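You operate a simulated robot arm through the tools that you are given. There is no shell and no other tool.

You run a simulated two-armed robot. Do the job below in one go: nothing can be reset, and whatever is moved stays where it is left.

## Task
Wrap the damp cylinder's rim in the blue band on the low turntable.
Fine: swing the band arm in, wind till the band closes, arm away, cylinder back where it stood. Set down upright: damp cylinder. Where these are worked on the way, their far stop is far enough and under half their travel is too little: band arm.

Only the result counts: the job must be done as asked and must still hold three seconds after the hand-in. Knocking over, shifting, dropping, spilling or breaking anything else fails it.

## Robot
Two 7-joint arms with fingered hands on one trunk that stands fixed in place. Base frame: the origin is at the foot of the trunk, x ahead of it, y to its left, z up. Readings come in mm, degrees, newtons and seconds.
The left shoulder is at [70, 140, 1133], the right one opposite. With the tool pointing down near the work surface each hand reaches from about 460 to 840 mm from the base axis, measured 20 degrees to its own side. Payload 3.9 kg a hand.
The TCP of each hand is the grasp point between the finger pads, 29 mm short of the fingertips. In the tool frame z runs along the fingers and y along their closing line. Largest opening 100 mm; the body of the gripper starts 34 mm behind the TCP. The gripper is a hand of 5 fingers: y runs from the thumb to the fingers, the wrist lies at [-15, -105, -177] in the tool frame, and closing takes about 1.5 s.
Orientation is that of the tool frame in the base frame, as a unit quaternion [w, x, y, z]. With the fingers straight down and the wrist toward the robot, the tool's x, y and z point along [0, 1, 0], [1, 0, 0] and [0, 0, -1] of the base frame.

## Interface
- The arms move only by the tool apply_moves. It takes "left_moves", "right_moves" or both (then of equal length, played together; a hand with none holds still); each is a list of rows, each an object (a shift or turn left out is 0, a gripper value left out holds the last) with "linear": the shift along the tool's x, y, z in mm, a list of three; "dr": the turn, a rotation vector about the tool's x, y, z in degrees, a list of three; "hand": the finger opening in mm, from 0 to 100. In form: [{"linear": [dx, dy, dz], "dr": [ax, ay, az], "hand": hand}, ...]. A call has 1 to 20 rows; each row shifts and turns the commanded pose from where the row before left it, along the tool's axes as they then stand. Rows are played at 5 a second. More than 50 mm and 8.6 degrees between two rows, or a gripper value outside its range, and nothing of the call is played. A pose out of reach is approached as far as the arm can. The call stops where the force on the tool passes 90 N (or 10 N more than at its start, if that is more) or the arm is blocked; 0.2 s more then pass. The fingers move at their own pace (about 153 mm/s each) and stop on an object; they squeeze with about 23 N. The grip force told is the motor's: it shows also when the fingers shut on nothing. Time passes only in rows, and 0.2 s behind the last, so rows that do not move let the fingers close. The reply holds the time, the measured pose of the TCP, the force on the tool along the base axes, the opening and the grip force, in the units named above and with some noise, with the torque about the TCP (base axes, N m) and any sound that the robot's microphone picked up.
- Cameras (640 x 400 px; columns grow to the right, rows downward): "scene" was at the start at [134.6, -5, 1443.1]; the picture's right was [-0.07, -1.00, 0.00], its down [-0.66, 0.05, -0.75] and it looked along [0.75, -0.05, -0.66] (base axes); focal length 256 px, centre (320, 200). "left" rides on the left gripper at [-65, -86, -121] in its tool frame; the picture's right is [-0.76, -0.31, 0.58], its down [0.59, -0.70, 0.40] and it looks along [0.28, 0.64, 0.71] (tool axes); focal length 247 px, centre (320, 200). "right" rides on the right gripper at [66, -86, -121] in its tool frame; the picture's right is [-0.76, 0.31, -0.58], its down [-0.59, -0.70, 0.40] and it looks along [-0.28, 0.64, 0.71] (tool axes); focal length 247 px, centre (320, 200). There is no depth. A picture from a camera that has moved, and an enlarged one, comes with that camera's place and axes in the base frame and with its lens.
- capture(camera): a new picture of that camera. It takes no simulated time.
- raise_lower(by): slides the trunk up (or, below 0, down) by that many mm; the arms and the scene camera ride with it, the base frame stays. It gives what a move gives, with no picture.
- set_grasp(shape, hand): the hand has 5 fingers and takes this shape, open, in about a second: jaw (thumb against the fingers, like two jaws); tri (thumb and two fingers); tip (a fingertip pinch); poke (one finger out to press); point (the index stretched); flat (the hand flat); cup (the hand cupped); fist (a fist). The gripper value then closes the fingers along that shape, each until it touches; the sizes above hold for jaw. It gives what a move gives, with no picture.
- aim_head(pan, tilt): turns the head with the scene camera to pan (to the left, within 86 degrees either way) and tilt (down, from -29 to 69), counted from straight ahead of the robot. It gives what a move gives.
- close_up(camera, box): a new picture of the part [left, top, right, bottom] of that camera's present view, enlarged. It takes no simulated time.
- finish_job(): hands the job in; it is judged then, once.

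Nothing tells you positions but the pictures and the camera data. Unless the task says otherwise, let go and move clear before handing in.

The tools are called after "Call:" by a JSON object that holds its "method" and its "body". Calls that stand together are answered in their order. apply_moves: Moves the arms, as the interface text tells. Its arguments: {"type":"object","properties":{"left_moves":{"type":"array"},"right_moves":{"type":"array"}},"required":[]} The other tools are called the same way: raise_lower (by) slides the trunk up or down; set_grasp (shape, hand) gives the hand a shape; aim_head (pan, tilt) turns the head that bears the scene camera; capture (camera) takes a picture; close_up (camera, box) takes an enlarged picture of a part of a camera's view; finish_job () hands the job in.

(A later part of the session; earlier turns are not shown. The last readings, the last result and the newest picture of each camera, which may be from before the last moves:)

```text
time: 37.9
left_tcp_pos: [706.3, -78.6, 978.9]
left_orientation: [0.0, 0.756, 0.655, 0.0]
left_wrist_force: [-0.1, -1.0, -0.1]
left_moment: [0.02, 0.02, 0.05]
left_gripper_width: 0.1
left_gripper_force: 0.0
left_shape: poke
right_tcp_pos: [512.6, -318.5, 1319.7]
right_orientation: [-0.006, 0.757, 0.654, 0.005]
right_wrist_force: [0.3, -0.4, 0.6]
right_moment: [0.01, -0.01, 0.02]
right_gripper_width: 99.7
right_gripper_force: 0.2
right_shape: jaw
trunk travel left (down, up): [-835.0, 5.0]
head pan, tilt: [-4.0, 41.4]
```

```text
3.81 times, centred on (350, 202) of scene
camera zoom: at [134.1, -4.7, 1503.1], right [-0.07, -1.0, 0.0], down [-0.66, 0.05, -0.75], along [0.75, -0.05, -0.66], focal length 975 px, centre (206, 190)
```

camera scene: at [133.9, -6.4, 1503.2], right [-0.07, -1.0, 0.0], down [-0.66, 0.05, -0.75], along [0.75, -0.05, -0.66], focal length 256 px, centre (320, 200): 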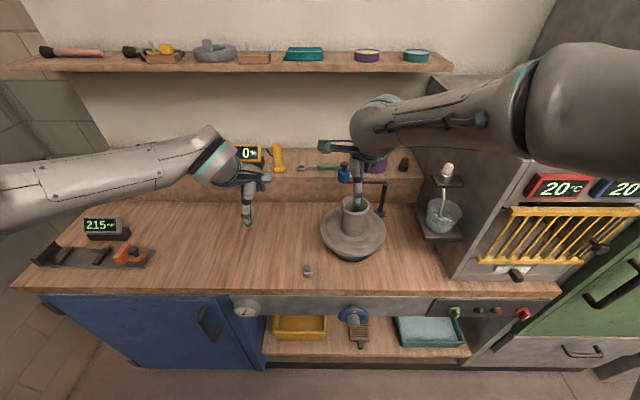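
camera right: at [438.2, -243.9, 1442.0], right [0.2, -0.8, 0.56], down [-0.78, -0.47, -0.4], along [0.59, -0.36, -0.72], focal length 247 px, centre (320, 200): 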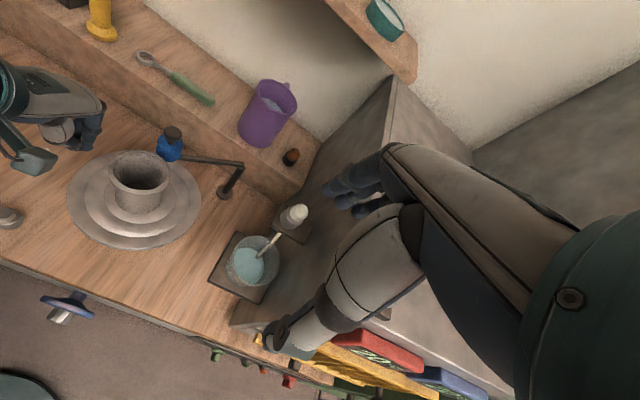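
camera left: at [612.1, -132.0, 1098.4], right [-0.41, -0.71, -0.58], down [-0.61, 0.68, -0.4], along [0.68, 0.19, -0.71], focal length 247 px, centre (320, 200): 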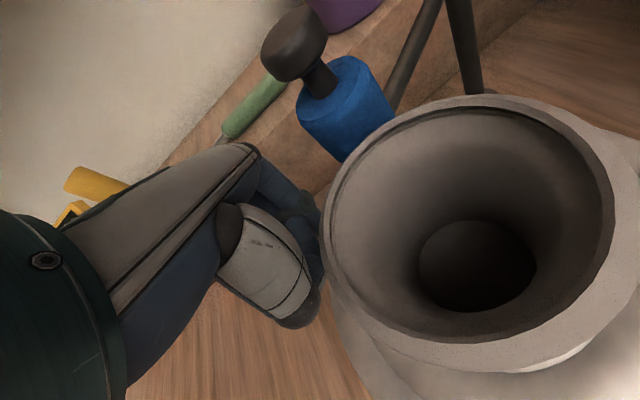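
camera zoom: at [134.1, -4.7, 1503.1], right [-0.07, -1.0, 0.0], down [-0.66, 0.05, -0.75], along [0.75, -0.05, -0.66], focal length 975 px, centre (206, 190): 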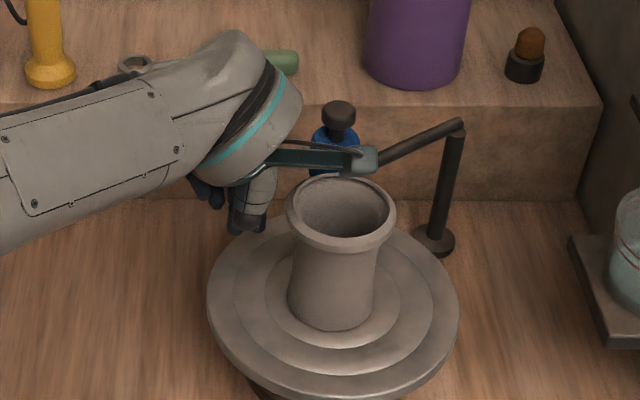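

Call:
{"method": "apply_moves", "body": {"left_moves": [{"linear": [0, 0, 5]}, {"linear": [0, 0, 4]}, {"linear": [0, 0, 0]}]}}

Call:
{"method": "apply_moves", "body": {"left_moves": [{"linear": [0, 0, 2]}, {"linear": [0, 0, 0]}]}}

Call:
{"method": "apply_moves", "body": {"left_moves": [{"linear": [0, 0, 2]}, {"linear": [0, 0, 0]}]}}

```text
time: 38.7
left_tcp_pos: [705.1, -81.3, 968.7]
left_orientation: [0.001, 0.755, 0.655, 0.001]
left_wrist_force: [0.3, 0.0, -0.2]
left_moment: [0.01, 0.02, 0.01]
left_gripper_width: 0.0
left_gripper_force: 0.1
left_shape: poke
right_tcp_pos: [513.7, -318.6, 1319.8]
right_orientation: [-0.007, 0.756, 0.654, 0.004]
right_wrist_force: [0.3, 0.4, -0.3]
right_moment: [0.03, 0.01, 0.0]
right_gripper_width: 99.9
right_gripper_force: 0.1
right_shape: jaw
trunk travel left (down, up): [-835.0, 5.0]
head pan, tilt: [-4.0, 41.4]
```

```text
time: 39.3
left_tcp_pos: [705.0, -80.4, 966.4]
left_orientation: [0.001, 0.756, 0.655, 0.0]
left_wrist_force: [0.3, -0.1, 0.4]
left_moment: [0.02, 0.02, -0.01]
left_gripper_width: 0.0
left_gripper_force: 0.1
left_shape: poke
right_tcp_pos: [513.7, -318.4, 1319.6]
right_orientation: [-0.007, 0.757, 0.654, 0.004]
right_wrist_force: [0.2, 0.0, -0.4]
right_moment: [0.01, -0.01, 0.0]
right_gripper_width: 99.9
right_gripper_force: 0.1
right_shape: jaw
trunk travel left (down, up): [-835.0, 5.0]
head pan, tilt: [-4.0, 41.4]
```

```text
time: 39.9
left_tcp_pos: [705.1, -80.9, 964.3]
left_orientation: [0.0, 0.756, 0.655, 0.0]
left_wrist_force: [0.1, 0.3, 0.9]
left_moment: [0.01, -0.05, 0.02]
left_gripper_width: 0.0
left_gripper_force: 0.0
left_shape: poke
right_tcp_pos: [512.6, -318.7, 1320.4]
right_orientation: [-0.006, 0.756, 0.654, 0.005]
right_wrist_force: [-0.3, 0.3, 0.7]
right_moment: [0.01, -0.02, -0.05]
right_gripper_width: 100.0
right_gripper_force: 0.0
right_shape: jaw
trunk travel left (down, up): [-835.0, 5.0]
head pan, tilt: [-4.0, 41.4]
```

Call:
{"method": "apply_moves", "body": {"left_moves": [{"linear": [0, 0, 1.5]}, {"linear": [0, 0, 0]}]}}

Call:
{"method": "apply_moves", "body": {"left_moves": [{"linear": [0, 0, 1.5]}, {"linear": [0, 0, 0]}]}}

Call:
{"method": "close_up", "body": {"camera": "scene", "box": [290, 150, 410, 255]}}

Call:
{"method": "close_up", "body": {"camera": "left", "box": [240, 160, 432, 340]}}

```text
time: 40.5
left_tcp_pos: [704.5, -80.8, 963.4]
left_orientation: [0.0, 0.756, 0.655, 0.0]
left_wrist_force: [0.1, -0.3, -0.2]
left_moment: [-0.02, 0.0, -0.03]
left_gripper_width: 0.0
left_gripper_force: 0.1
left_shape: poke
right_tcp_pos: [513.1, -318.0, 1319.2]
right_orientation: [-0.007, 0.756, 0.654, 0.005]
right_wrist_force: [0.1, -0.6, -0.7]
right_moment: [-0.04, 0.0, 0.01]
right_gripper_width: 100.0
right_gripper_force: 0.1
right_shape: jaw
trunk travel left (down, up): [-835.0, 5.0]
head pan, tilt: [-4.0, 41.4]
```

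```text
time: 41.1
left_tcp_pos: [704.3, -80.9, 960.3]
left_orientation: [0.0, 0.755, 0.656, -0.001]
left_wrist_force: [0.8, -0.2, -0.3]
left_moment: [-0.03, 0.01, -0.03]
left_gripper_width: 0.1
left_gripper_force: 0.1
left_shape: poke
right_tcp_pos: [513.5, -320.1, 1319.5]
right_orientation: [-0.006, 0.757, 0.654, 0.004]
right_wrist_force: [0.0, 0.0, 0.4]
right_moment: [0.03, 0.01, -0.01]
right_gripper_width: 99.7
right_gripper_force: 0.0
right_shape: jaw
trunk travel left (down, up): [-835.0, 5.0]
head pan, tilt: [-4.0, 41.4]
```

```text
3.81 times, centred on (350, 202) of scene
camera zoom: at [134.6, -5.1, 1503.1], right [-0.07, -1.0, 0.0], down [-0.66, 0.05, -0.75], along [0.75, -0.05, -0.66], focal length 975 px, centre (206, 190)
```

zoom: 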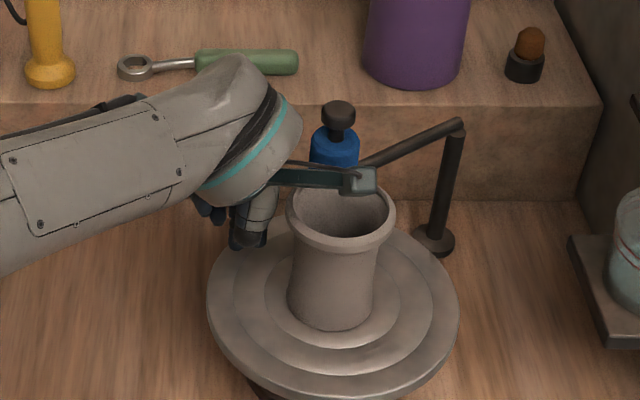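

```text
2.22 times, centred on (336, 250) of left
camera zoom: at [611.2, -133.4, 1082.2], right [-0.41, -0.71, -0.58], down [-0.61, 0.68, -0.4], along [0.68, 0.19, -0.71], focal length 549 px, centre (284, 89)
```

zoom: 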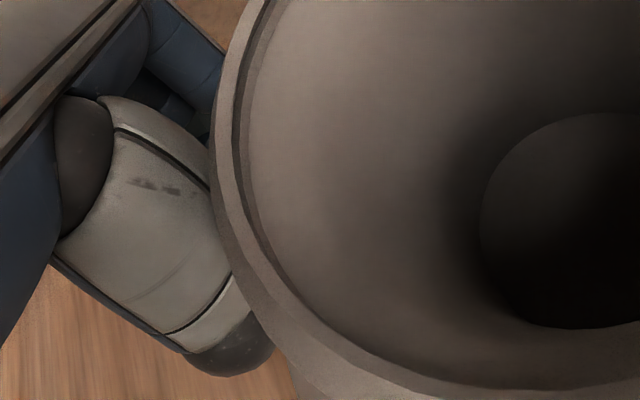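

Call:
{"method": "apply_moves", "body": {"left_moves": [{"linear": [0, 0, 1.5]}, {"linear": [0, 0, 1.5]}, {"linear": [0, 0, 0]}]}}

Call:
{"method": "apply_moves", "body": {"left_moves": [{"linear": [0, 0, 1.5]}, {"linear": [0, 0, 1.5]}, {"linear": [0, 0, 0]}]}}

Call:
{"method": "close_up", "body": {"camera": "right", "box": [60, 80, 220, 180]}}

```text
time: 41.9
left_tcp_pos: [703.0, -80.1, 958.9]
left_orientation: [0.0, 0.756, 0.655, 0.0]
left_wrist_force: [0.6, 0.1, 5.3]
left_moment: [0.08, -0.02, 0.0]
left_gripper_width: 0.1
left_gripper_force: 0.0
left_shape: poke
right_tcp_pos: [511.5, -319.2, 1320.0]
right_orientation: [-0.007, 0.756, 0.654, 0.005]
right_wrist_force: [-0.2, -1.0, 0.1]
right_moment: [-0.03, 0.01, -0.01]
right_gripper_width: 99.9
right_gripper_force: 0.1
right_shape: jaw
trunk travel left (down, up): [-835.0, 5.0]
head pan, tilt: [-4.0, 41.4]
```

```text
time: 42.7
left_tcp_pos: [702.4, -80.5, 958.8]
left_orientation: [0.003, 0.755, 0.656, 0.002]
left_wrist_force: [0.7, 1.1, 21.3]
left_moment: [0.33, -0.1, -0.01]
left_gripper_width: 0.0
left_gripper_force: 0.0
left_shape: poke
right_tcp_pos: [508.5, -318.4, 1321.9]
right_orientation: [-0.004, 0.756, 0.654, 0.006]
right_wrist_force: [-0.5, -0.5, -0.5]
right_moment: [0.03, 0.01, 0.01]
right_gripper_width: 100.2
right_gripper_force: 0.1
right_shape: jaw
trunk travel left (down, up): [-835.0, 5.0]
head pan, tilt: [-4.0, 41.4]
```

```text
4.00 times, centred on (140, 130) of right
camera zoom: at [433.9, -242.8, 1444.0], right [0.19, -0.8, 0.57], down [-0.78, -0.48, -0.41], along [0.6, -0.36, -0.72], focal length 988 px, centre (1040, 480)
```

zoom: 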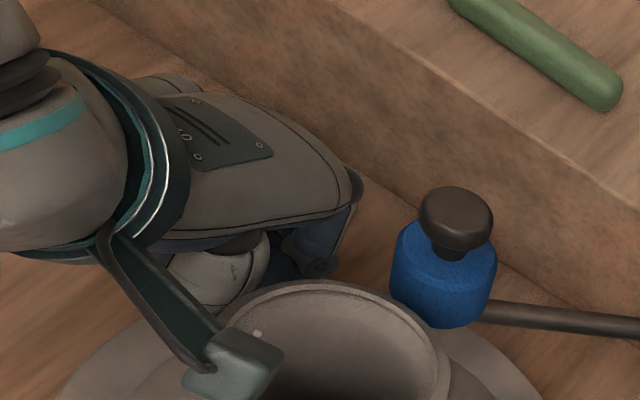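

Contact with the disc is made (about 21 N, TCP z 959). I'll ease off slightly and try a short tangential drag to see whether the disc turns freely.

Call:
{"method": "apply_moves", "body": {"left_moves": [{"linear": [0, 0, -1.5]}, {"linear": [2.6, -4.3, 0]}, {"linear": [2.6, -4.3, 0]}, {"linear": [2.6, -4.3, 0]}]}}

Call:
{"method": "close_up", "body": {"camera": "scene", "box": [290, 150, 410, 255]}}

Call:
{"method": "close_up", "body": {"camera": "right", "box": [60, 80, 220, 180]}}

Call:
{"method": "capture", "body": {"camera": "left"}}

```text
time: 43.7
left_tcp_pos: [689.7, -70.9, 960.6]
left_orientation: [0.001, 0.755, 0.655, 0.001]
left_wrist_force: [0.3, -1.2, 23.5]
left_moment: [0.28, -0.04, 0.05]
left_gripper_width: 0.0
left_gripper_force: 0.0
left_shape: poke
right_tcp_pos: [508.2, -317.6, 1321.7]
right_orientation: [-0.005, 0.756, 0.654, 0.006]
right_wrist_force: [-0.2, 0.1, 0.1]
right_moment: [0.03, -0.01, 0.02]
right_gripper_width: 99.8
right_gripper_force: 0.0
right_shape: jaw
trunk travel left (down, up): [-835.0, 5.0]
head pan, tilt: [-4.0, 41.4]
```

```text
3.81 times, centred on (350, 202) of scene
camera zoom: at [129.5, -4.6, 1503.6], right [-0.07, -1.0, 0.0], down [-0.66, 0.05, -0.75], along [0.75, -0.05, -0.66], focal length 975 px, centre (206, 190)
```

zoom: 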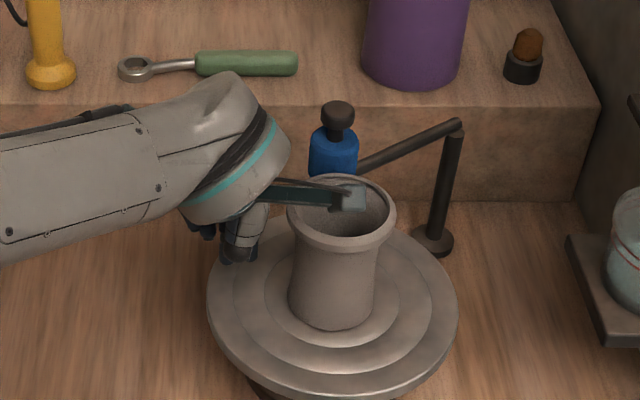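

```text
4.00 times, centred on (140, 130) of right
camera zoom: at [433.0, -243.1, 1444.2], right [0.19, -0.8, 0.57], down [-0.78, -0.48, -0.41], along [0.6, -0.36, -0.72], focal length 988 px, centre (1040, 480)
```

zoom: 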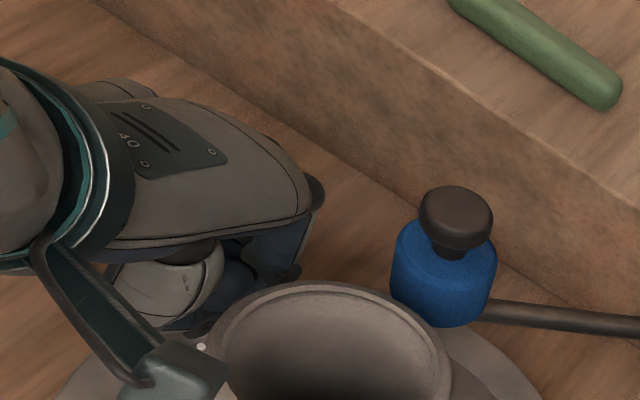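

```text
taken
camera left: at [595.7, -124.3, 1080.6], right [-0.41, -0.71, -0.58], down [-0.61, 0.68, -0.4], along [0.68, 0.19, -0.71], focal length 247 px, centre (320, 200)
```

left: 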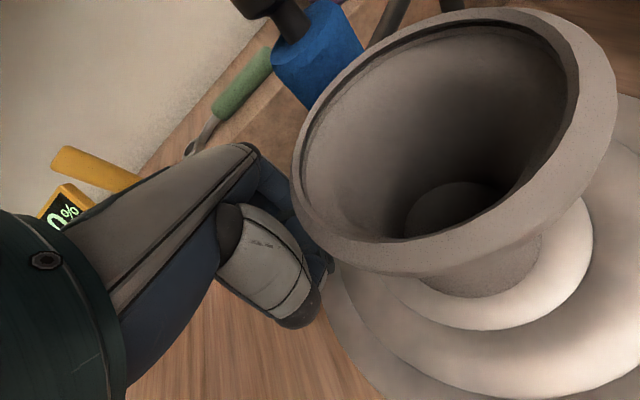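

The disc appears to turn with the finger, since lateral force stays near zero under 23 N of pressure. I'll lighten the press and sweep the hand rigidly around the turntable axis for one stroke, checking the rim for the blue band.

Call:
{"method": "apply_moves", "body": {"left_moves": [{"linear": [0, 0, -1.5]}, {"linear": [3.94, -10.7, 0], "dr": [0, 0, -8]}, {"linear": [3.94, -10.7, 0], "dr": [0, 0, -8]}]}}

Call:
{"method": "close_up", "body": {"camera": "scene", "box": [290, 150, 410, 255]}}

Call:
{"method": "close_up", "body": {"camera": "right", "box": [60, 80, 220, 180]}}

```text
time: 44.5
left_tcp_pos: [670.2, -61.4, 959.0]
left_orientation: [0.001, 0.657, 0.754, 0.001]
left_wrist_force: [-0.5, -5.5, 17.8]
left_moment: [0.07, 0.08, -0.01]
left_gripper_width: 0.1
left_gripper_force: 0.1
left_shape: poke
right_tcp_pos: [510.2, -319.2, 1320.5]
right_orientation: [-0.006, 0.756, 0.654, 0.005]
right_wrist_force: [-0.3, 0.6, 0.7]
right_moment: [0.01, 0.0, -0.01]
right_gripper_width: 99.8
right_gripper_force: 0.2
right_shape: jaw
trunk travel left (down, up): [-835.0, 5.0]
head pan, tilt: [-4.0, 41.4]
```

```text
3.81 times, centred on (350, 202) of scene
camera zoom: at [130.9, -6.2, 1503.4], right [-0.07, -1.0, 0.0], down [-0.66, 0.05, -0.75], along [0.75, -0.05, -0.66], focal length 975 px, centre (206, 190)
```

zoom: 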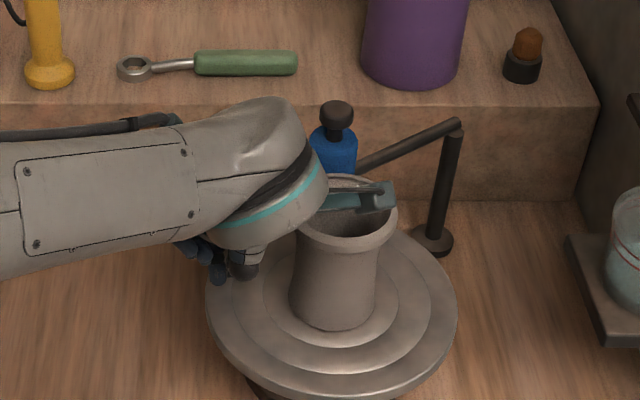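

```text
4.00 times, centred on (140, 130) of right
camera zoom: at [434.3, -244.7, 1443.4], right [0.19, -0.8, 0.56], down [-0.78, -0.47, -0.41], along [0.59, -0.36, -0.72], focal length 988 px, centre (1040, 480)
```

zoom: 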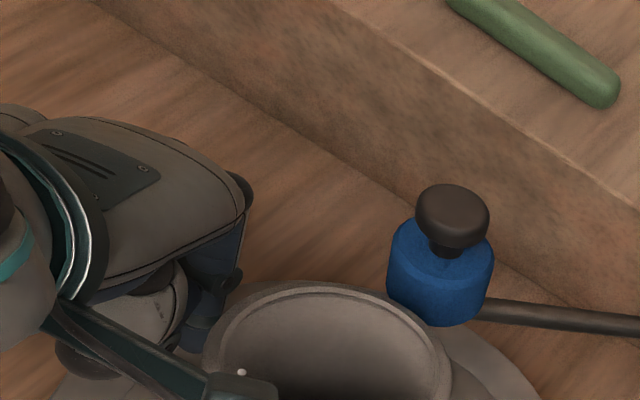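

Call:
{"method": "close_up", "body": {"camera": "scene", "box": [340, 190, 388, 220]}}

Call:
{"method": "close_up", "body": {"camera": "scene", "box": [318, 210, 382, 250]}}

Call:
{"method": "close_up", "body": {"camera": "right", "box": [100, 140, 180, 190]}}

```text
13.33 times, centred on (364, 205) of scene
camera zoom: at [130.9, -6.2, 1503.4], right [-0.07, -1.0, 0.0], down [-0.66, 0.05, -0.75], along [0.75, -0.05, -0.66], focal length 3413 px, centre (-267, 133)
```

zoom: 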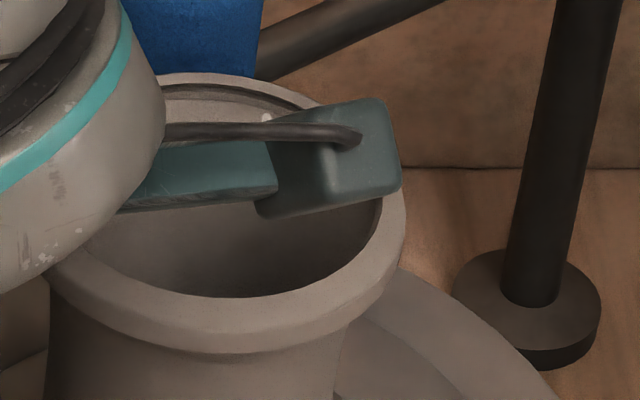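

```text
10.00 times, centred on (350, 230) of scene
camera zoom: at [130.9, -6.2, 1503.4], right [-0.07, -1.0, 0.0], down [-0.66, 0.05, -0.75], along [0.75, -0.05, -0.66], focal length 2560 px, centre (20, -100)
```

zoom: 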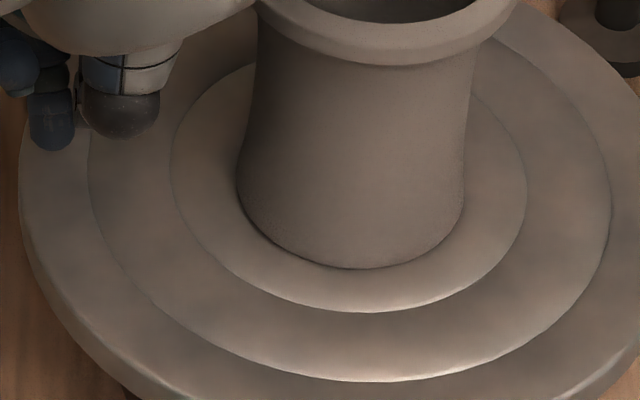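

```text
8.00 times, centred on (140, 165) of right
camera zoom: at [434.3, -244.7, 1443.4], right [0.19, -0.8, 0.56], down [-0.78, -0.47, -0.41], along [0.59, -0.36, -0.72], focal length 1976 px, centre (1760, 480)
```

zoom: 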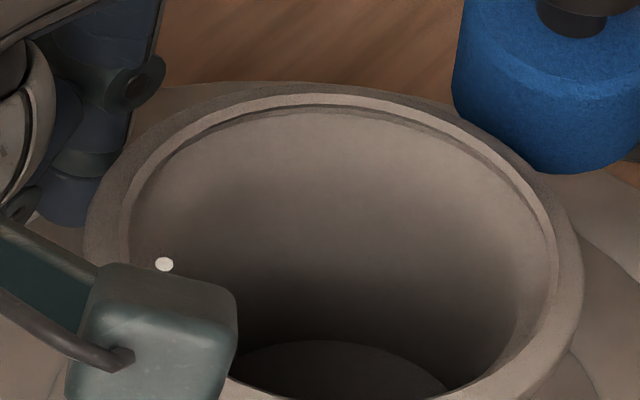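

Call:
{"method": "apply_moves", "body": {"left_moves": [{"linear": [3.0, -10.7, 0], "dr": [0, 0, -8]}, {"linear": [3.0, -10.7, 0], "dr": [0, 0, -8]}, {"linear": [3.5, -10.7, 0], "dr": [0, 0, -8]}, {"linear": [3.5, -10.7, 0], "dr": [0, 0, -8]}]}}

Call:
{"method": "capture", "body": {"camera": "scene"}}

Call:
{"method": "close_up", "body": {"camera": "right", "box": [60, 110, 220, 210]}}

Call:
{"method": "capture", "body": {"camera": "left"}}

```text
time: 45.5
left_tcp_pos: [625.8, -64.5, 960.2]
left_orientation: [0.002, 0.422, 0.907, 0.001]
left_wrist_force: [-0.1, 0.2, 21.2]
left_moment: [0.24, 0.17, 0.01]
left_gripper_width: 0.0
left_gripper_force: 0.0
left_shape: poke
right_tcp_pos: [509.7, -319.4, 1321.0]
right_orientation: [-0.005, 0.756, 0.654, 0.006]
right_wrist_force: [0.9, 0.3, 0.0]
right_moment: [-0.02, -0.01, 0.0]
right_gripper_width: 99.9
right_gripper_force: 0.1
right_shape: jaw
trunk travel left (down, up): [-835.0, 5.0]
head pan, tilt: [-4.0, 41.4]
```

```text
taken
camera scene: at [130.3, -5.1, 1503.5], right [-0.07, -1.0, 0.0], down [-0.66, 0.05, -0.75], along [0.75, -0.05, -0.66], focal length 256 px, centre (320, 200)
```

scene: 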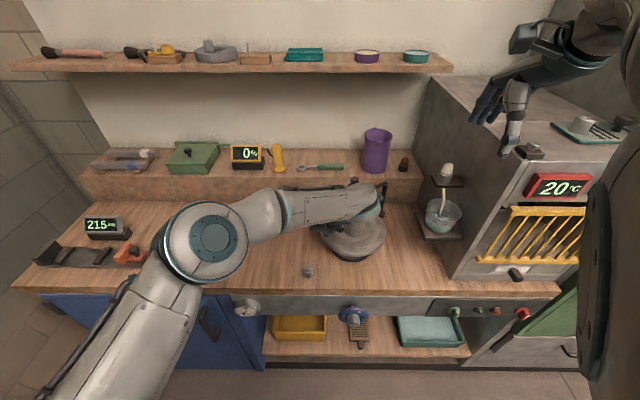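

```text
4.00 times, centred on (140, 160) of right
camera zoom: at [433.8, -243.5, 1443.8], right [0.19, -0.8, 0.56], down [-0.78, -0.48, -0.41], along [0.6, -0.36, -0.72], focal length 988 px, centre (1040, 360)
```

zoom: 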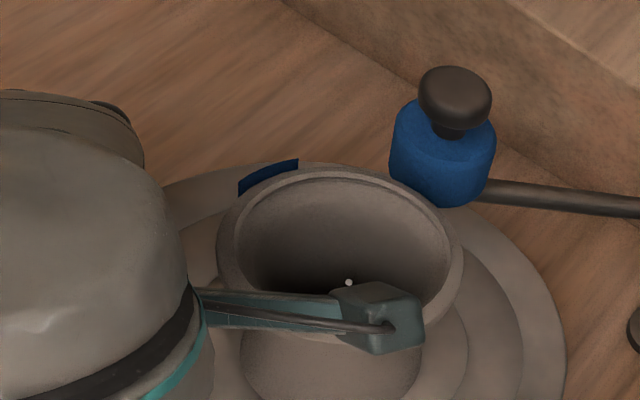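

```text
taken
camera left: at [602.4, -169.5, 1080.6], right [0.25, -0.78, -0.58], down [-0.92, 0.0, -0.4], along [0.31, 0.63, -0.71], focal length 247 px, centre (320, 200)
```

left: 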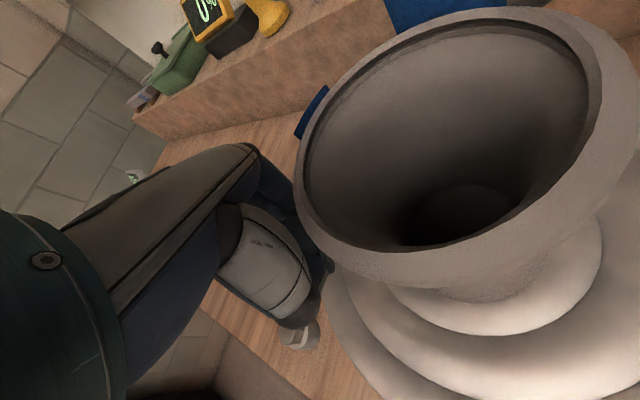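

A blue band segment has appeared on the rim, so the disc is turning and the band is winding. I'll carry this stroke a little further.

Call:
{"method": "apply_moves", "body": {"left_moves": [{"linear": [3.9, -10.2, 0], "dr": [0, 0, -8]}, {"linear": [3.9, -10.2, 0], "dr": [0, 0, -8]}]}}

Call:
{"method": "close_up", "body": {"camera": "right", "box": [60, 110, 220, 210]}}

Call:
{"method": "capture", "body": {"camera": "left"}}

```text
time: 46.1
left_tcp_pos: [604.9, -72.9, 960.6]
left_orientation: [0.002, 0.293, 0.956, 0.001]
left_wrist_force: [-0.6, 0.8, 22.7]
left_moment: [0.14, 0.26, 0.01]
left_gripper_width: 0.0
left_gripper_force: 0.0
left_shape: poke
right_tcp_pos: [508.9, -318.8, 1321.7]
right_orientation: [-0.005, 0.756, 0.654, 0.006]
right_wrist_force: [-0.4, -0.5, -0.2]
right_moment: [-0.03, 0.02, 0.02]
right_gripper_width: 99.7
right_gripper_force: 0.1
right_shape: jaw
trunk travel left (down, up): [-835.0, 5.0]
head pan, tilt: [-4.0, 41.4]
```

```text
4.00 times, centred on (140, 160) of right
camera zoom: at [433.8, -243.8, 1443.8], right [0.19, -0.8, 0.56], down [-0.78, -0.48, -0.41], along [0.6, -0.36, -0.72], focal length 988 px, centre (1040, 360)
```

zoom: 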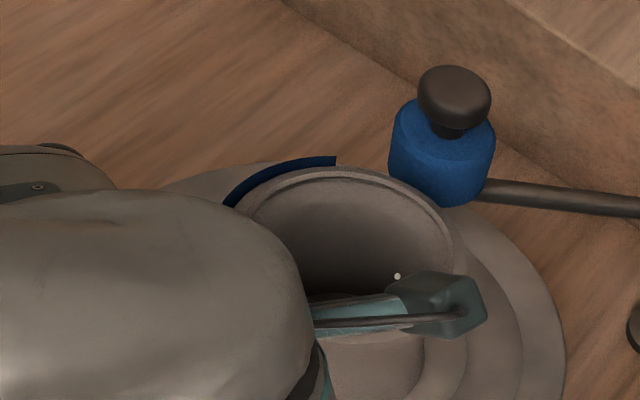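

```text
taken
camera left: at [613.0, -180.8, 1080.7], right [0.46, -0.68, -0.58], down [-0.88, -0.25, -0.4], along [0.13, 0.69, -0.71], focal length 247 px, centre (320, 200)
```

left: 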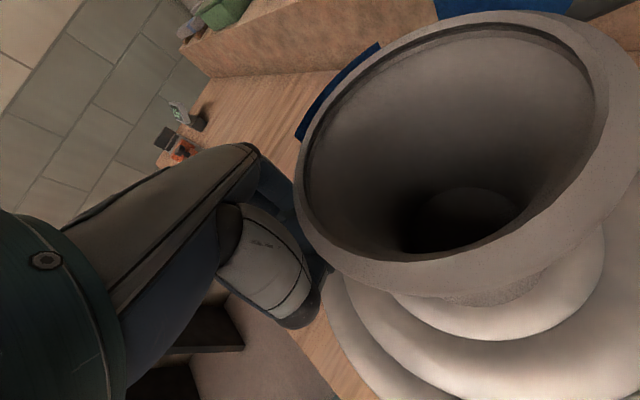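

The band is growing steadily. I'll lift the finger, swing back around the axis for the next stroke, and press down again.

Call:
{"method": "apply_moves", "body": {"left_moves": [{"linear": [0, 0, -12]}, {"linear": [-5.2, 9.6, 0], "dr": [0, 0, 8]}, {"linear": [-5.2, 9.6, 0], "dr": [0, 0, 8]}, {"linear": [-5.2, 9.6, 0], "dr": [0, 0, 8]}, {"linear": [-5.2, 9.6, 0], "dr": [0, 0, 8]}, {"linear": [-5.2, 9.6, 0], "dr": [0, 0, 8]}, {"linear": [-5.2, 9.6, 0], "dr": [0, 0, 8]}, {"linear": [-5.2, 9.6, 0], "dr": [0, 0, 8]}, {"linear": [-5.2, 9.6, 0], "dr": [0, 0, 8]}, {"linear": [-5.2, 9.6, 0], "dr": [0, 0, 8]}, {"linear": [0, 0, 0]}]}}

Call:
{"method": "close_up", "body": {"camera": "right", "box": [40, 100, 240, 225]}}

Call:
{"method": "close_up", "body": {"camera": "scene", "box": [290, 150, 410, 255]}}

```text
time: 48.5
left_tcp_pos: [700.9, -80.0, 971.0]
left_orientation: [0.0, 0.8, 0.6, 0.0]
left_wrist_force: [-0.5, -0.4, -1.0]
left_moment: [-0.03, 0.0, 0.01]
left_gripper_width: 0.0
left_gripper_force: 0.0
left_shape: poke
right_tcp_pos: [514.8, -319.9, 1318.4]
right_orientation: [-0.007, 0.756, 0.654, 0.005]
right_wrist_force: [-0.2, -0.5, -0.3]
right_moment: [-0.01, -0.01, 0.01]
right_gripper_width: 100.0
right_gripper_force: 0.0
right_shape: jaw
trunk travel left (down, up): [-835.0, 5.0]
head pan, tilt: [-4.0, 41.4]
```

```text
3.20 times, centred on (140, 162) of right
camera zoom: at [437.6, -243.6, 1442.5], right [0.2, -0.8, 0.56], down [-0.78, -0.48, -0.41], along [0.59, -0.36, -0.72], focal length 790 px, centre (896, 320)
```

zoom: 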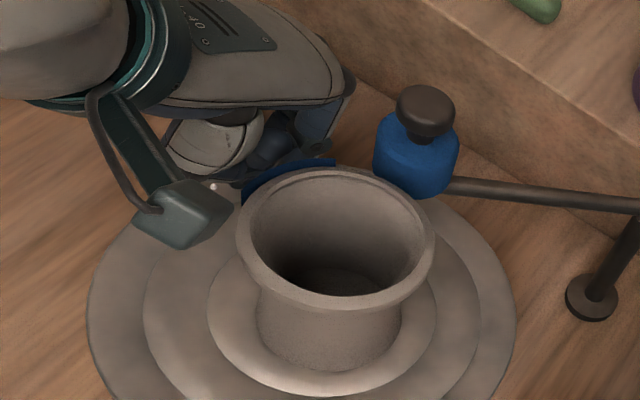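

```text
3.81 times, centred on (350, 202) of scene
camera zoom: at [134.3, -5.2, 1503.1], right [-0.07, -1.0, 0.0], down [-0.66, 0.05, -0.75], along [0.75, -0.05, -0.66], focal length 975 px, centre (206, 190)
```

zoom: 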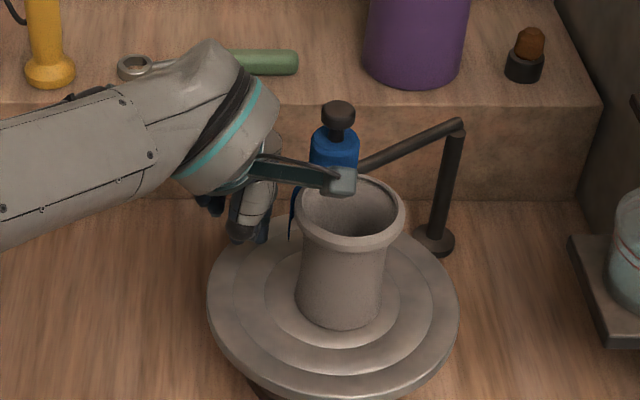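

Call:
{"method": "close_up", "body": {"camera": "scene", "box": [336, 180, 400, 240]}}

Call:
{"method": "close_up", "body": {"camera": "right", "box": [80, 140, 208, 220]}}

```text
6.67 times, centred on (368, 210) of scene
camera zoom: at [134.3, -5.2, 1503.1], right [-0.07, -1.0, 0.0], down [-0.66, 0.05, -0.75], along [0.75, -0.05, -0.66], focal length 1706 px, centre (0, 133)
```

zoom: 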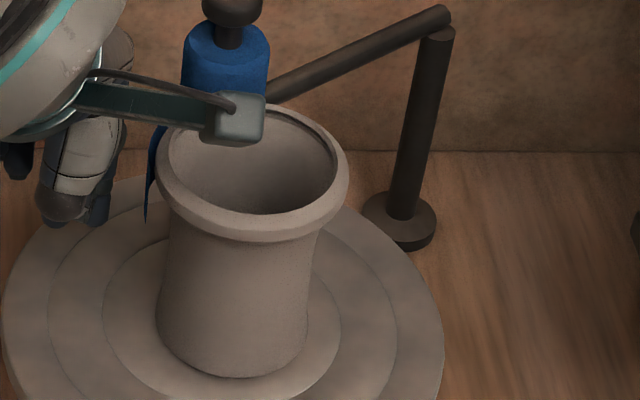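

```text
5.00 times, centred on (144, 180) of right
camera zoom: at [437.6, -243.6, 1442.5], right [0.2, -0.8, 0.56], down [-0.78, -0.48, -0.41], along [0.59, -0.36, -0.72], focal length 1235 px, centre (1200, 300)
```

zoom: 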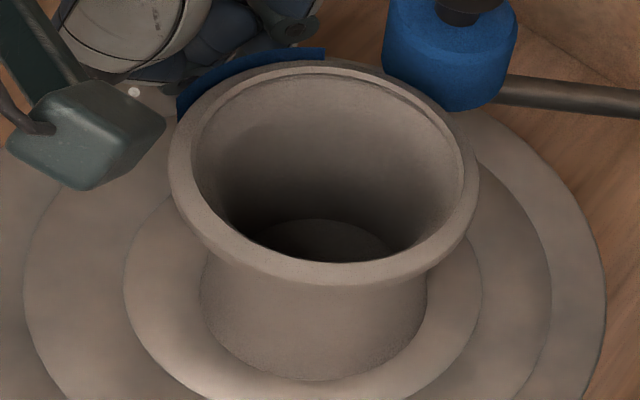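

The band hangs in a ring around the turntable axis, and the cylinder sits about 5 mm off-centre but rotates with the disc without slipping. I'll press down again for the second stroke, slightly further inward.

Call:
{"method": "apply_moves", "body": {"left_moves": [{"linear": [-2.7, -1.3, 5]}, {"linear": [0, 0, 5.5]}, {"linear": [4.1, -10.1, 0], "dr": [0, 0, -8]}, {"linear": [4.1, -10.1, 0], "dr": [0, 0, -8]}, {"linear": [4.1, -10.1, 0], "dr": [0, 0, -8]}, {"linear": [4.1, -10.1, 0], "dr": [0, 0, -8]}]}}

Call:
{"method": "close_up", "body": {"camera": "right", "box": [40, 100, 240, 225]}}

Call:
{"method": "close_up", "body": {"camera": "scene", "box": [290, 150, 410, 255]}}

```text
time: 49.9
left_tcp_pos: [658.3, -64.3, 959.9]
left_orientation: [0.001, 0.602, 0.799, 0.001]
left_wrist_force: [0.3, -0.5, 1.0]
left_moment: [-0.04, -0.03, -0.01]
left_gripper_width: 0.0
left_gripper_force: 0.0
left_shape: poke
right_tcp_pos: [512.7, -319.4, 1319.8]
right_orientation: [-0.007, 0.756, 0.654, 0.005]
right_wrist_force: [0.3, -1.3, 0.0]
right_moment: [-0.01, 0.03, -0.01]
right_gripper_width: 99.7
right_gripper_force: 0.1
right_shape: jaw
trunk travel left (down, up): [-835.0, 5.0]
head pan, tilt: [-4.0, 41.4]
```

```text
3.20 times, centred on (140, 162) of right
camera zoom: at [437.1, -244.1, 1442.6], right [0.2, -0.8, 0.56], down [-0.78, -0.48, -0.41], along [0.59, -0.36, -0.72], focal length 790 px, centre (896, 320)
```

zoom: 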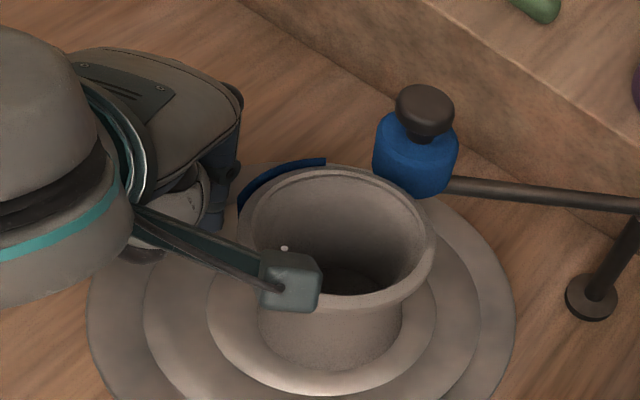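

```text
3.81 times, centred on (350, 202) of scene
camera zoom: at [133.9, -5.7, 1503.2], right [-0.07, -1.0, 0.0], down [-0.66, 0.05, -0.75], along [0.75, -0.05, -0.66], focal length 975 px, centre (206, 190)
```

zoom: 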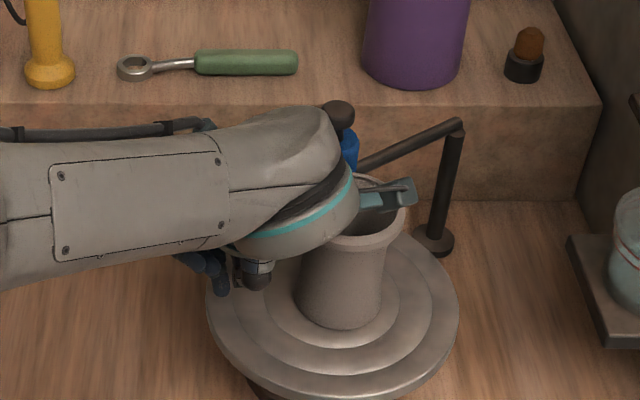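

Call:
{"method": "apply_moves", "body": {"left_moves": [{"linear": [0, 0, 3.5]}, {"linear": [3.9, -10, 0], "dr": [0, 0, -8]}, {"linear": [3.9, -10, 0], "dr": [0, 0, -8]}, {"linear": [3.9, -10, 0], "dr": [0, 0, -8]}, {"linear": [3.9, -10, 0], "dr": [0, 0, -8]}, {"linear": [3.9, -10, 0], "dr": [0, 0, -8]}]}}

Call:
{"method": "close_up", "body": {"camera": "right", "box": [40, 100, 240, 225]}}

Call:
{"method": "close_up", "body": {"camera": "scene", "box": [290, 150, 410, 255]}}

```text
time: 51.3
left_tcp_pos: [605.1, -73.5, 957.7]
left_orientation: [0.004, 0.292, 0.956, 0.001]
left_wrist_force: [4.7, -5.7, 27.2]
left_moment: [-0.01, 0.21, 0.08]
left_gripper_width: 0.0
left_gripper_force: 0.0
left_shape: poke
right_tcp_pos: [509.9, -320.4, 1321.6]
right_orientation: [-0.007, 0.757, 0.654, 0.006]
right_wrist_force: [0.1, 0.2, 0.4]
right_moment: [0.03, -0.04, 0.01]
right_gripper_width: 99.8
right_gripper_force: 0.0
right_shape: jaw
trunk travel left (down, up): [-835.0, 5.0]
head pan, tilt: [-4.0, 41.4]
```

```text
3.20 times, centred on (140, 162) of right
camera zoom: at [434.3, -244.9, 1443.4], right [0.19, -0.8, 0.56], down [-0.78, -0.47, -0.41], along [0.59, -0.36, -0.72], focal length 790 px, centre (896, 320)
```

zoom: 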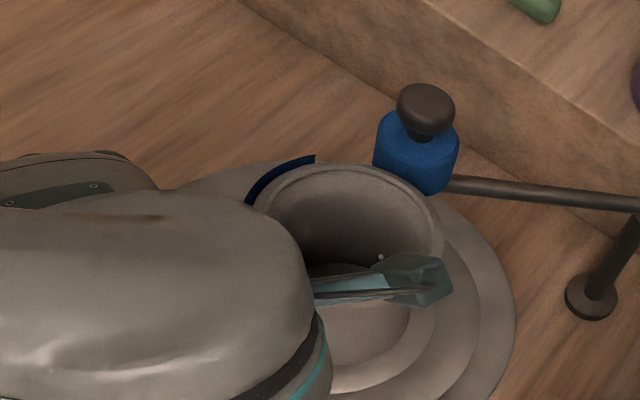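

```text
3.81 times, centred on (350, 202) of scene
camera zoom: at [130.9, -6.5, 1503.6], right [-0.07, -1.0, 0.0], down [-0.66, 0.05, -0.75], along [0.75, -0.05, -0.66], focal length 975 px, centre (206, 190)
```

zoom: 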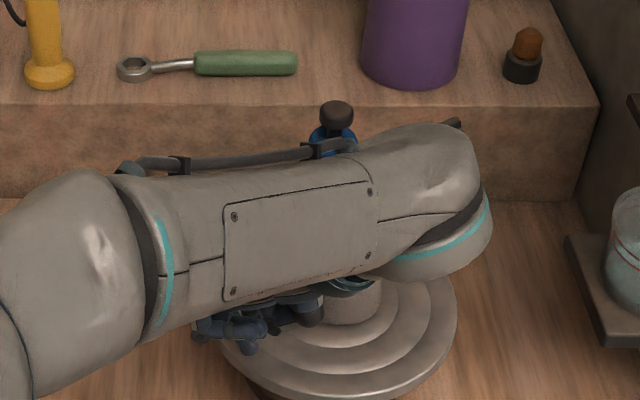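

The trailing end of the band suggests it grows in segments. I'll lift, swing back and look at the whole rim to judge progress.

Call:
{"method": "apply_moves", "body": {"left_moves": [{"linear": [0, 0, -12]}, {"linear": [-5.2, 9.6, 0], "dr": [0, 0, 8]}, {"linear": [-5.2, 9.6, 0], "dr": [0, 0, 8]}, {"linear": [-5.2, 9.6, 0], "dr": [0, 0, 8]}, {"linear": [-5.2, 9.6, 0], "dr": [0, 0, 8]}, {"linear": [-5.2, 9.6, 0], "dr": [0, 0, 8]}, {"linear": [-5.2, 9.6, 0], "dr": [0, 0, 8]}, {"linear": [-5.2, 9.6, 0], "dr": [0, 0, 8]}, {"linear": [-5.2, 9.6, 0], "dr": [0, 0, 8]}, {"linear": [-5.2, 9.6, 0], "dr": [0, 0, 8]}, {"linear": [0, 0, 0]}]}}

Call:
{"method": "close_up", "body": {"camera": "right", "box": [40, 100, 240, 225]}}

Call:
{"method": "close_up", "body": {"camera": "scene", "box": [320, 180, 400, 250]}}

```text
time: 53.7
left_tcp_pos: [697.3, -81.0, 967.9]
left_orientation: [0.001, 0.8, 0.601, 0.0]
left_wrist_force: [-0.3, 0.5, 0.4]
left_moment: [-0.02, 0.0, 0.02]
left_gripper_width: 0.0
left_gripper_force: 0.2
left_shape: poke
right_tcp_pos: [512.5, -317.8, 1318.8]
right_orientation: [-0.006, 0.756, 0.655, 0.004]
right_wrist_force: [-0.1, -0.7, 0.4]
right_moment: [0.04, -0.02, 0.0]
right_gripper_width: 99.8
right_gripper_force: 0.1
right_shape: jaw
trunk travel left (down, up): [-835.0, 5.0]
head pan, tilt: [-4.0, 41.4]
```

```text
3.20 times, centred on (140, 162) of right
camera zoom: at [437.5, -243.6, 1442.5], right [0.2, -0.8, 0.56], down [-0.78, -0.48, -0.41], along [0.59, -0.36, -0.72], focal length 790 px, centre (896, 320)
```

zoom: 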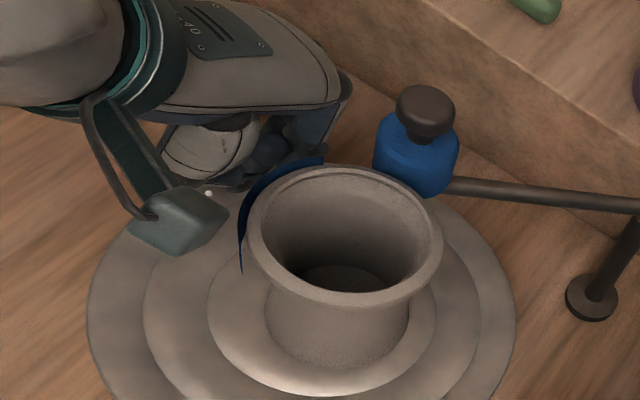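

```text
5.71 times, centred on (360, 215) of scene
camera zoom: at [134.3, -5.2, 1503.1], right [-0.07, -1.0, 0.0], down [-0.66, 0.05, -0.75], along [0.75, -0.05, -0.66], focal length 1463 px, centre (91, 114)
```

zoom: 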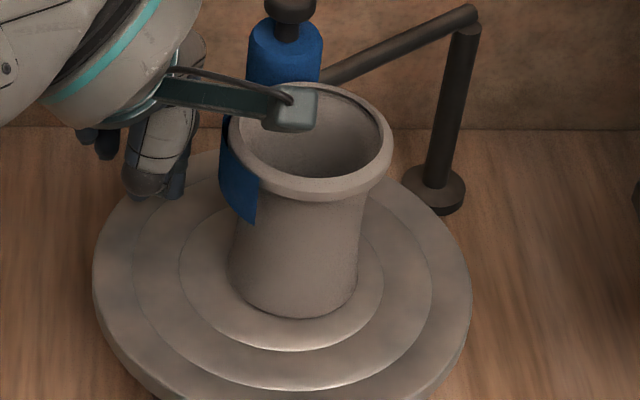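

Progress is clear: the band's leading end now hangs at the front-left and the cylinder rotates with the disc. Now the third stroke, pressing at the proper height.

Call:
{"method": "apply_moves", "body": {"left_moves": [{"linear": [0, 0, 6]}, {"linear": [0, 0, 5.5]}, {"linear": [3.8, -10.2, 0], "dr": [0, 0, -8]}, {"linear": [3.8, -10.2, 0], "dr": [0, 0, -8]}, {"linear": [3.8, -10.2, 0], "dr": [0, 0, -8]}, {"linear": [3.8, -10.2, 0], "dr": [0, 0, -8]}]}}

Call:
{"method": "close_up", "body": {"camera": "right", "box": [40, 100, 240, 225]}}

Call:
{"method": "close_up", "body": {"camera": "scene", "box": [320, 180, 400, 250]}}

```text
time: 55.1
left_tcp_pos: [657.7, -63.7, 960.0]
left_orientation: [0.002, 0.601, 0.799, 0.001]
left_wrist_force: [0.3, -4.8, 18.2]
left_moment: [0.13, 0.09, 0.03]
left_gripper_width: 0.0
left_gripper_force: 0.0
left_shape: poke
right_tcp_pos: [509.8, -320.1, 1321.1]
right_orientation: [-0.006, 0.756, 0.654, 0.006]
right_wrist_force: [0.1, -0.3, 0.1]
right_moment: [-0.02, -0.02, 0.03]
right_gripper_width: 99.6
right_gripper_force: 0.0
right_shape: jaw
trunk travel left (down, up): [-835.0, 5.0]
head pan, tilt: [-4.0, 41.4]
```

```text
3.20 times, centred on (140, 162) of right
camera zoom: at [434.3, -244.6, 1443.5], right [0.19, -0.8, 0.56], down [-0.78, -0.47, -0.41], along [0.59, -0.36, -0.72], focal length 790 px, centre (896, 320)
```

zoom: 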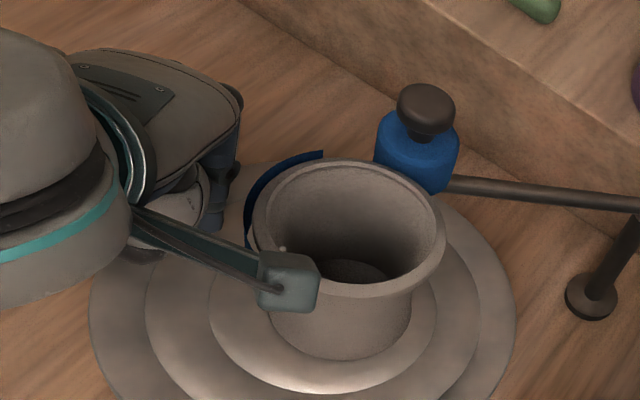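

```text
5.71 times, centred on (360, 215) of scene
camera zoom: at [130.9, -6.2, 1503.5], right [-0.07, -1.0, 0.0], down [-0.66, 0.05, -0.75], along [0.75, -0.05, -0.66], focal length 1463 px, centre (91, 114)
```

zoom: 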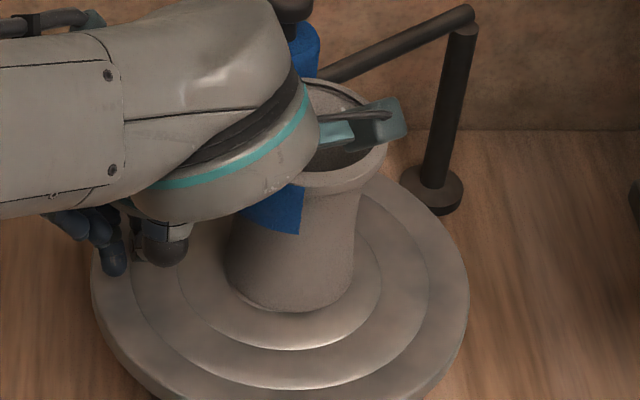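

Call:
{"method": "apply_moves", "body": {"left_moves": [{"linear": [3.8, -10.2, 0], "dr": [0, 0, -8]}, {"linear": [3.8, -10.2, 0], "dr": [0, 0, -8]}, {"linear": [3.8, -10.2, 0], "dr": [0, 0, -8]}, {"linear": [3.8, -10.2, 0], "dr": [0, 0, -8]}, {"linear": [3.8, -10.2, 0], "dr": [0, 0, -8]}]}}

Call:
{"method": "close_up", "body": {"camera": "right", "box": [40, 100, 240, 225]}}

Call:
{"method": "close_up", "body": {"camera": "scene", "box": [320, 180, 400, 250]}}

```text
time: 56.3
left_tcp_pos: [605.5, -74.5, 960.0]
left_orientation: [0.002, 0.292, 0.956, 0.001]
left_wrist_force: [2.4, -4.2, 24.3]
left_moment: [0.02, 0.17, 0.05]
left_gripper_width: 0.0
left_gripper_force: 0.1
left_shape: poke
right_tcp_pos: [508.8, -318.7, 1321.9]
right_orientation: [-0.005, 0.756, 0.654, 0.006]
right_wrist_force: [0.1, 0.0, 0.1]
right_moment: [-0.01, -0.02, 0.03]
right_gripper_width: 99.8
right_gripper_force: 0.1
right_shape: jaw
trunk travel left (down, up): [-835.0, 5.0]
head pan, tilt: [-4.0, 41.4]
```

```text
3.20 times, centred on (140, 162) of right
camera zoom: at [434.1, -244.6, 1443.6], right [0.19, -0.8, 0.56], down [-0.78, -0.47, -0.41], along [0.6, -0.36, -0.72], focal length 790 px, centre (896, 320)
```

zoom: 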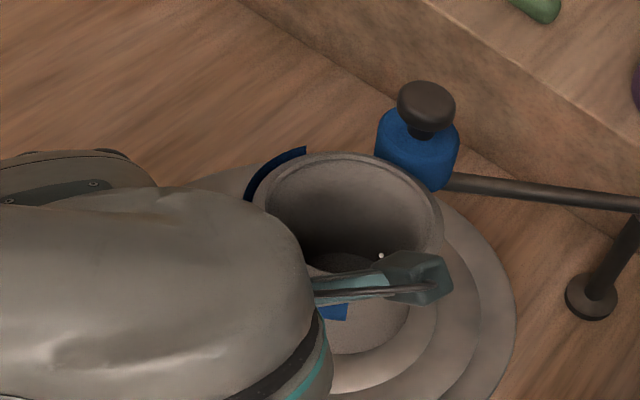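

```text
5.71 times, centred on (360, 215) of scene
camera zoom: at [130.7, -6.2, 1503.6], right [-0.07, -1.0, 0.0], down [-0.66, 0.05, -0.75], along [0.75, -0.05, -0.66], focal length 1463 px, centre (91, 114)
```

zoom: 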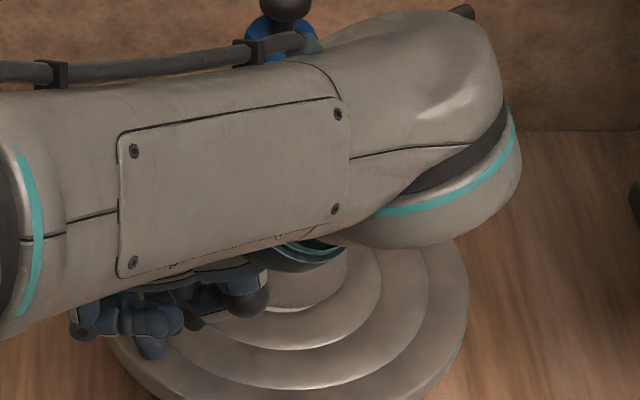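

Call:
{"method": "apply_moves", "body": {"left_moves": [{"linear": [0, 0, -12]}, {"linear": [-5.2, 9.6, 0], "dr": [0, 0, 8]}, {"linear": [-5.2, 9.6, 0], "dr": [0, 0, 8]}, {"linear": [-5.2, 9.6, 0], "dr": [0, 0, 8]}, {"linear": [-5.2, 9.6, 0], "dr": [0, 0, 8]}, {"linear": [-5.2, 9.6, 0], "dr": [0, 0, 8]}, {"linear": [-5.2, 9.6, 0], "dr": [0, 0, 8]}, {"linear": [-5.2, 9.6, 0], "dr": [0, 0, 8]}, {"linear": [-5.2, 9.6, 0], "dr": [0, 0, 8]}, {"linear": [-5.2, 9.6, 0], "dr": [0, 0, 8]}, {"linear": [0, 0, 0]}]}}

Call:
{"method": "close_up", "body": {"camera": "right", "box": [40, 100, 240, 225]}}

Call:
{"method": "close_up", "body": {"camera": "scene", "box": [320, 180, 400, 250]}}

```text
time: 58.7
left_tcp_pos: [698.3, -81.6, 968.6]
left_orientation: [0.0, 0.8, 0.601, 0.0]
left_wrist_force: [0.3, -0.1, 0.9]
left_moment: [0.01, 0.01, 0.01]
left_gripper_width: 0.1
left_gripper_force: 0.1
left_shape: poke
right_tcp_pos: [513.0, -319.5, 1319.2]
right_orientation: [-0.007, 0.757, 0.654, 0.004]
right_wrist_force: [0.1, -0.3, 0.4]
right_moment: [-0.01, 0.03, 0.02]
right_gripper_width: 99.8
right_gripper_force: 0.0
right_shape: jaw
trunk travel left (down, up): [-835.0, 5.0]
head pan, tilt: [-4.0, 41.4]
```

```text
3.20 times, centred on (140, 162) of right
camera zoom: at [437.6, -243.6, 1442.5], right [0.2, -0.8, 0.56], down [-0.78, -0.48, -0.41], along [0.59, -0.36, -0.72], focal length 790 px, centre (896, 320)
```

zoom: 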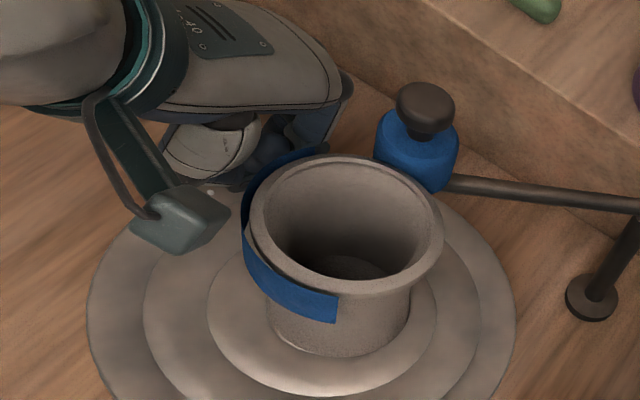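

```text
5.71 times, centred on (360, 215) of scene
camera zoom: at [134.3, -5.2, 1503.1], right [-0.07, -1.0, 0.0], down [-0.66, 0.05, -0.75], along [0.75, -0.05, -0.66], focal length 1463 px, centre (91, 114)
```

zoom: 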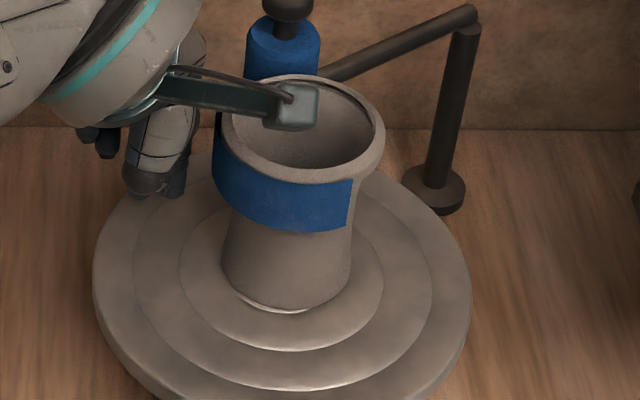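

About half the rim is wrapped, and the hand lifts cleanly. Now stroke four.

Call:
{"method": "apply_moves", "body": {"left_moves": [{"linear": [0, 0, 6]}, {"linear": [0, 0, 5.5]}, {"linear": [3.8, -10.2, 0], "dr": [0, 0, -8]}, {"linear": [3.8, -10.2, 0], "dr": [0, 0, -8]}, {"linear": [3.8, -10.2, 0], "dr": [0, 0, -8]}, {"linear": [3.8, -10.2, 0], "dr": [0, 0, -8]}]}}

Call:
{"method": "close_up", "body": {"camera": "right", "box": [40, 100, 240, 225]}}

Call:
{"method": "close_up", "body": {"camera": "scene", "box": [320, 180, 400, 250]}}

```text
time: 60.1
left_tcp_pos: [657.7, -64.8, 960.7]
left_orientation: [0.002, 0.601, 0.799, 0.001]
left_wrist_force: [-0.3, -3.6, 14.6]
left_moment: [0.06, 0.05, 0.01]
left_gripper_width: 0.1
left_gripper_force: 0.1
left_shape: poke
right_tcp_pos: [510.1, -318.7, 1320.3]
right_orientation: [-0.005, 0.757, 0.654, 0.005]
right_wrist_force: [-0.8, -0.7, -0.4]
right_moment: [0.02, 0.01, 0.03]
right_gripper_width: 99.7
right_gripper_force: 0.1
right_shape: jaw
trunk travel left (down, up): [-835.0, 5.0]
head pan, tilt: [-4.0, 41.4]
```

```text
3.20 times, centred on (140, 162) of right
camera zoom: at [435.1, -244.8, 1443.2], right [0.19, -0.8, 0.56], down [-0.78, -0.47, -0.41], along [0.59, -0.36, -0.72], focal length 790 px, centre (896, 320)
```

zoom: 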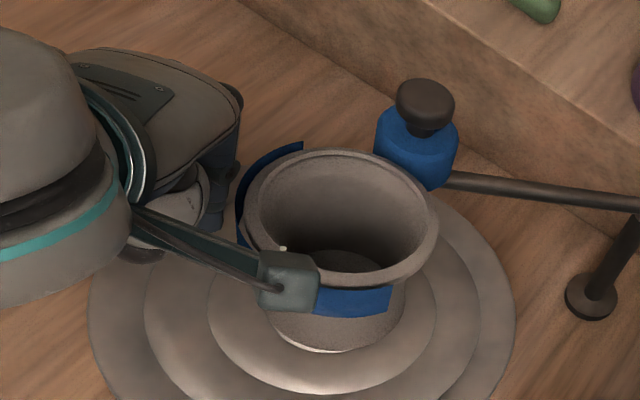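

```text
5.71 times, centred on (360, 215) of scene
camera zoom: at [131.8, -6.4, 1503.4], right [-0.07, -1.0, 0.0], down [-0.66, 0.05, -0.75], along [0.75, -0.05, -0.66], focal length 1463 px, centre (91, 114)
```

zoom: 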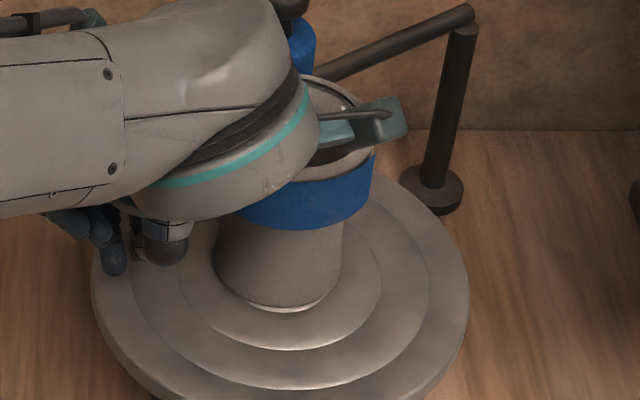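

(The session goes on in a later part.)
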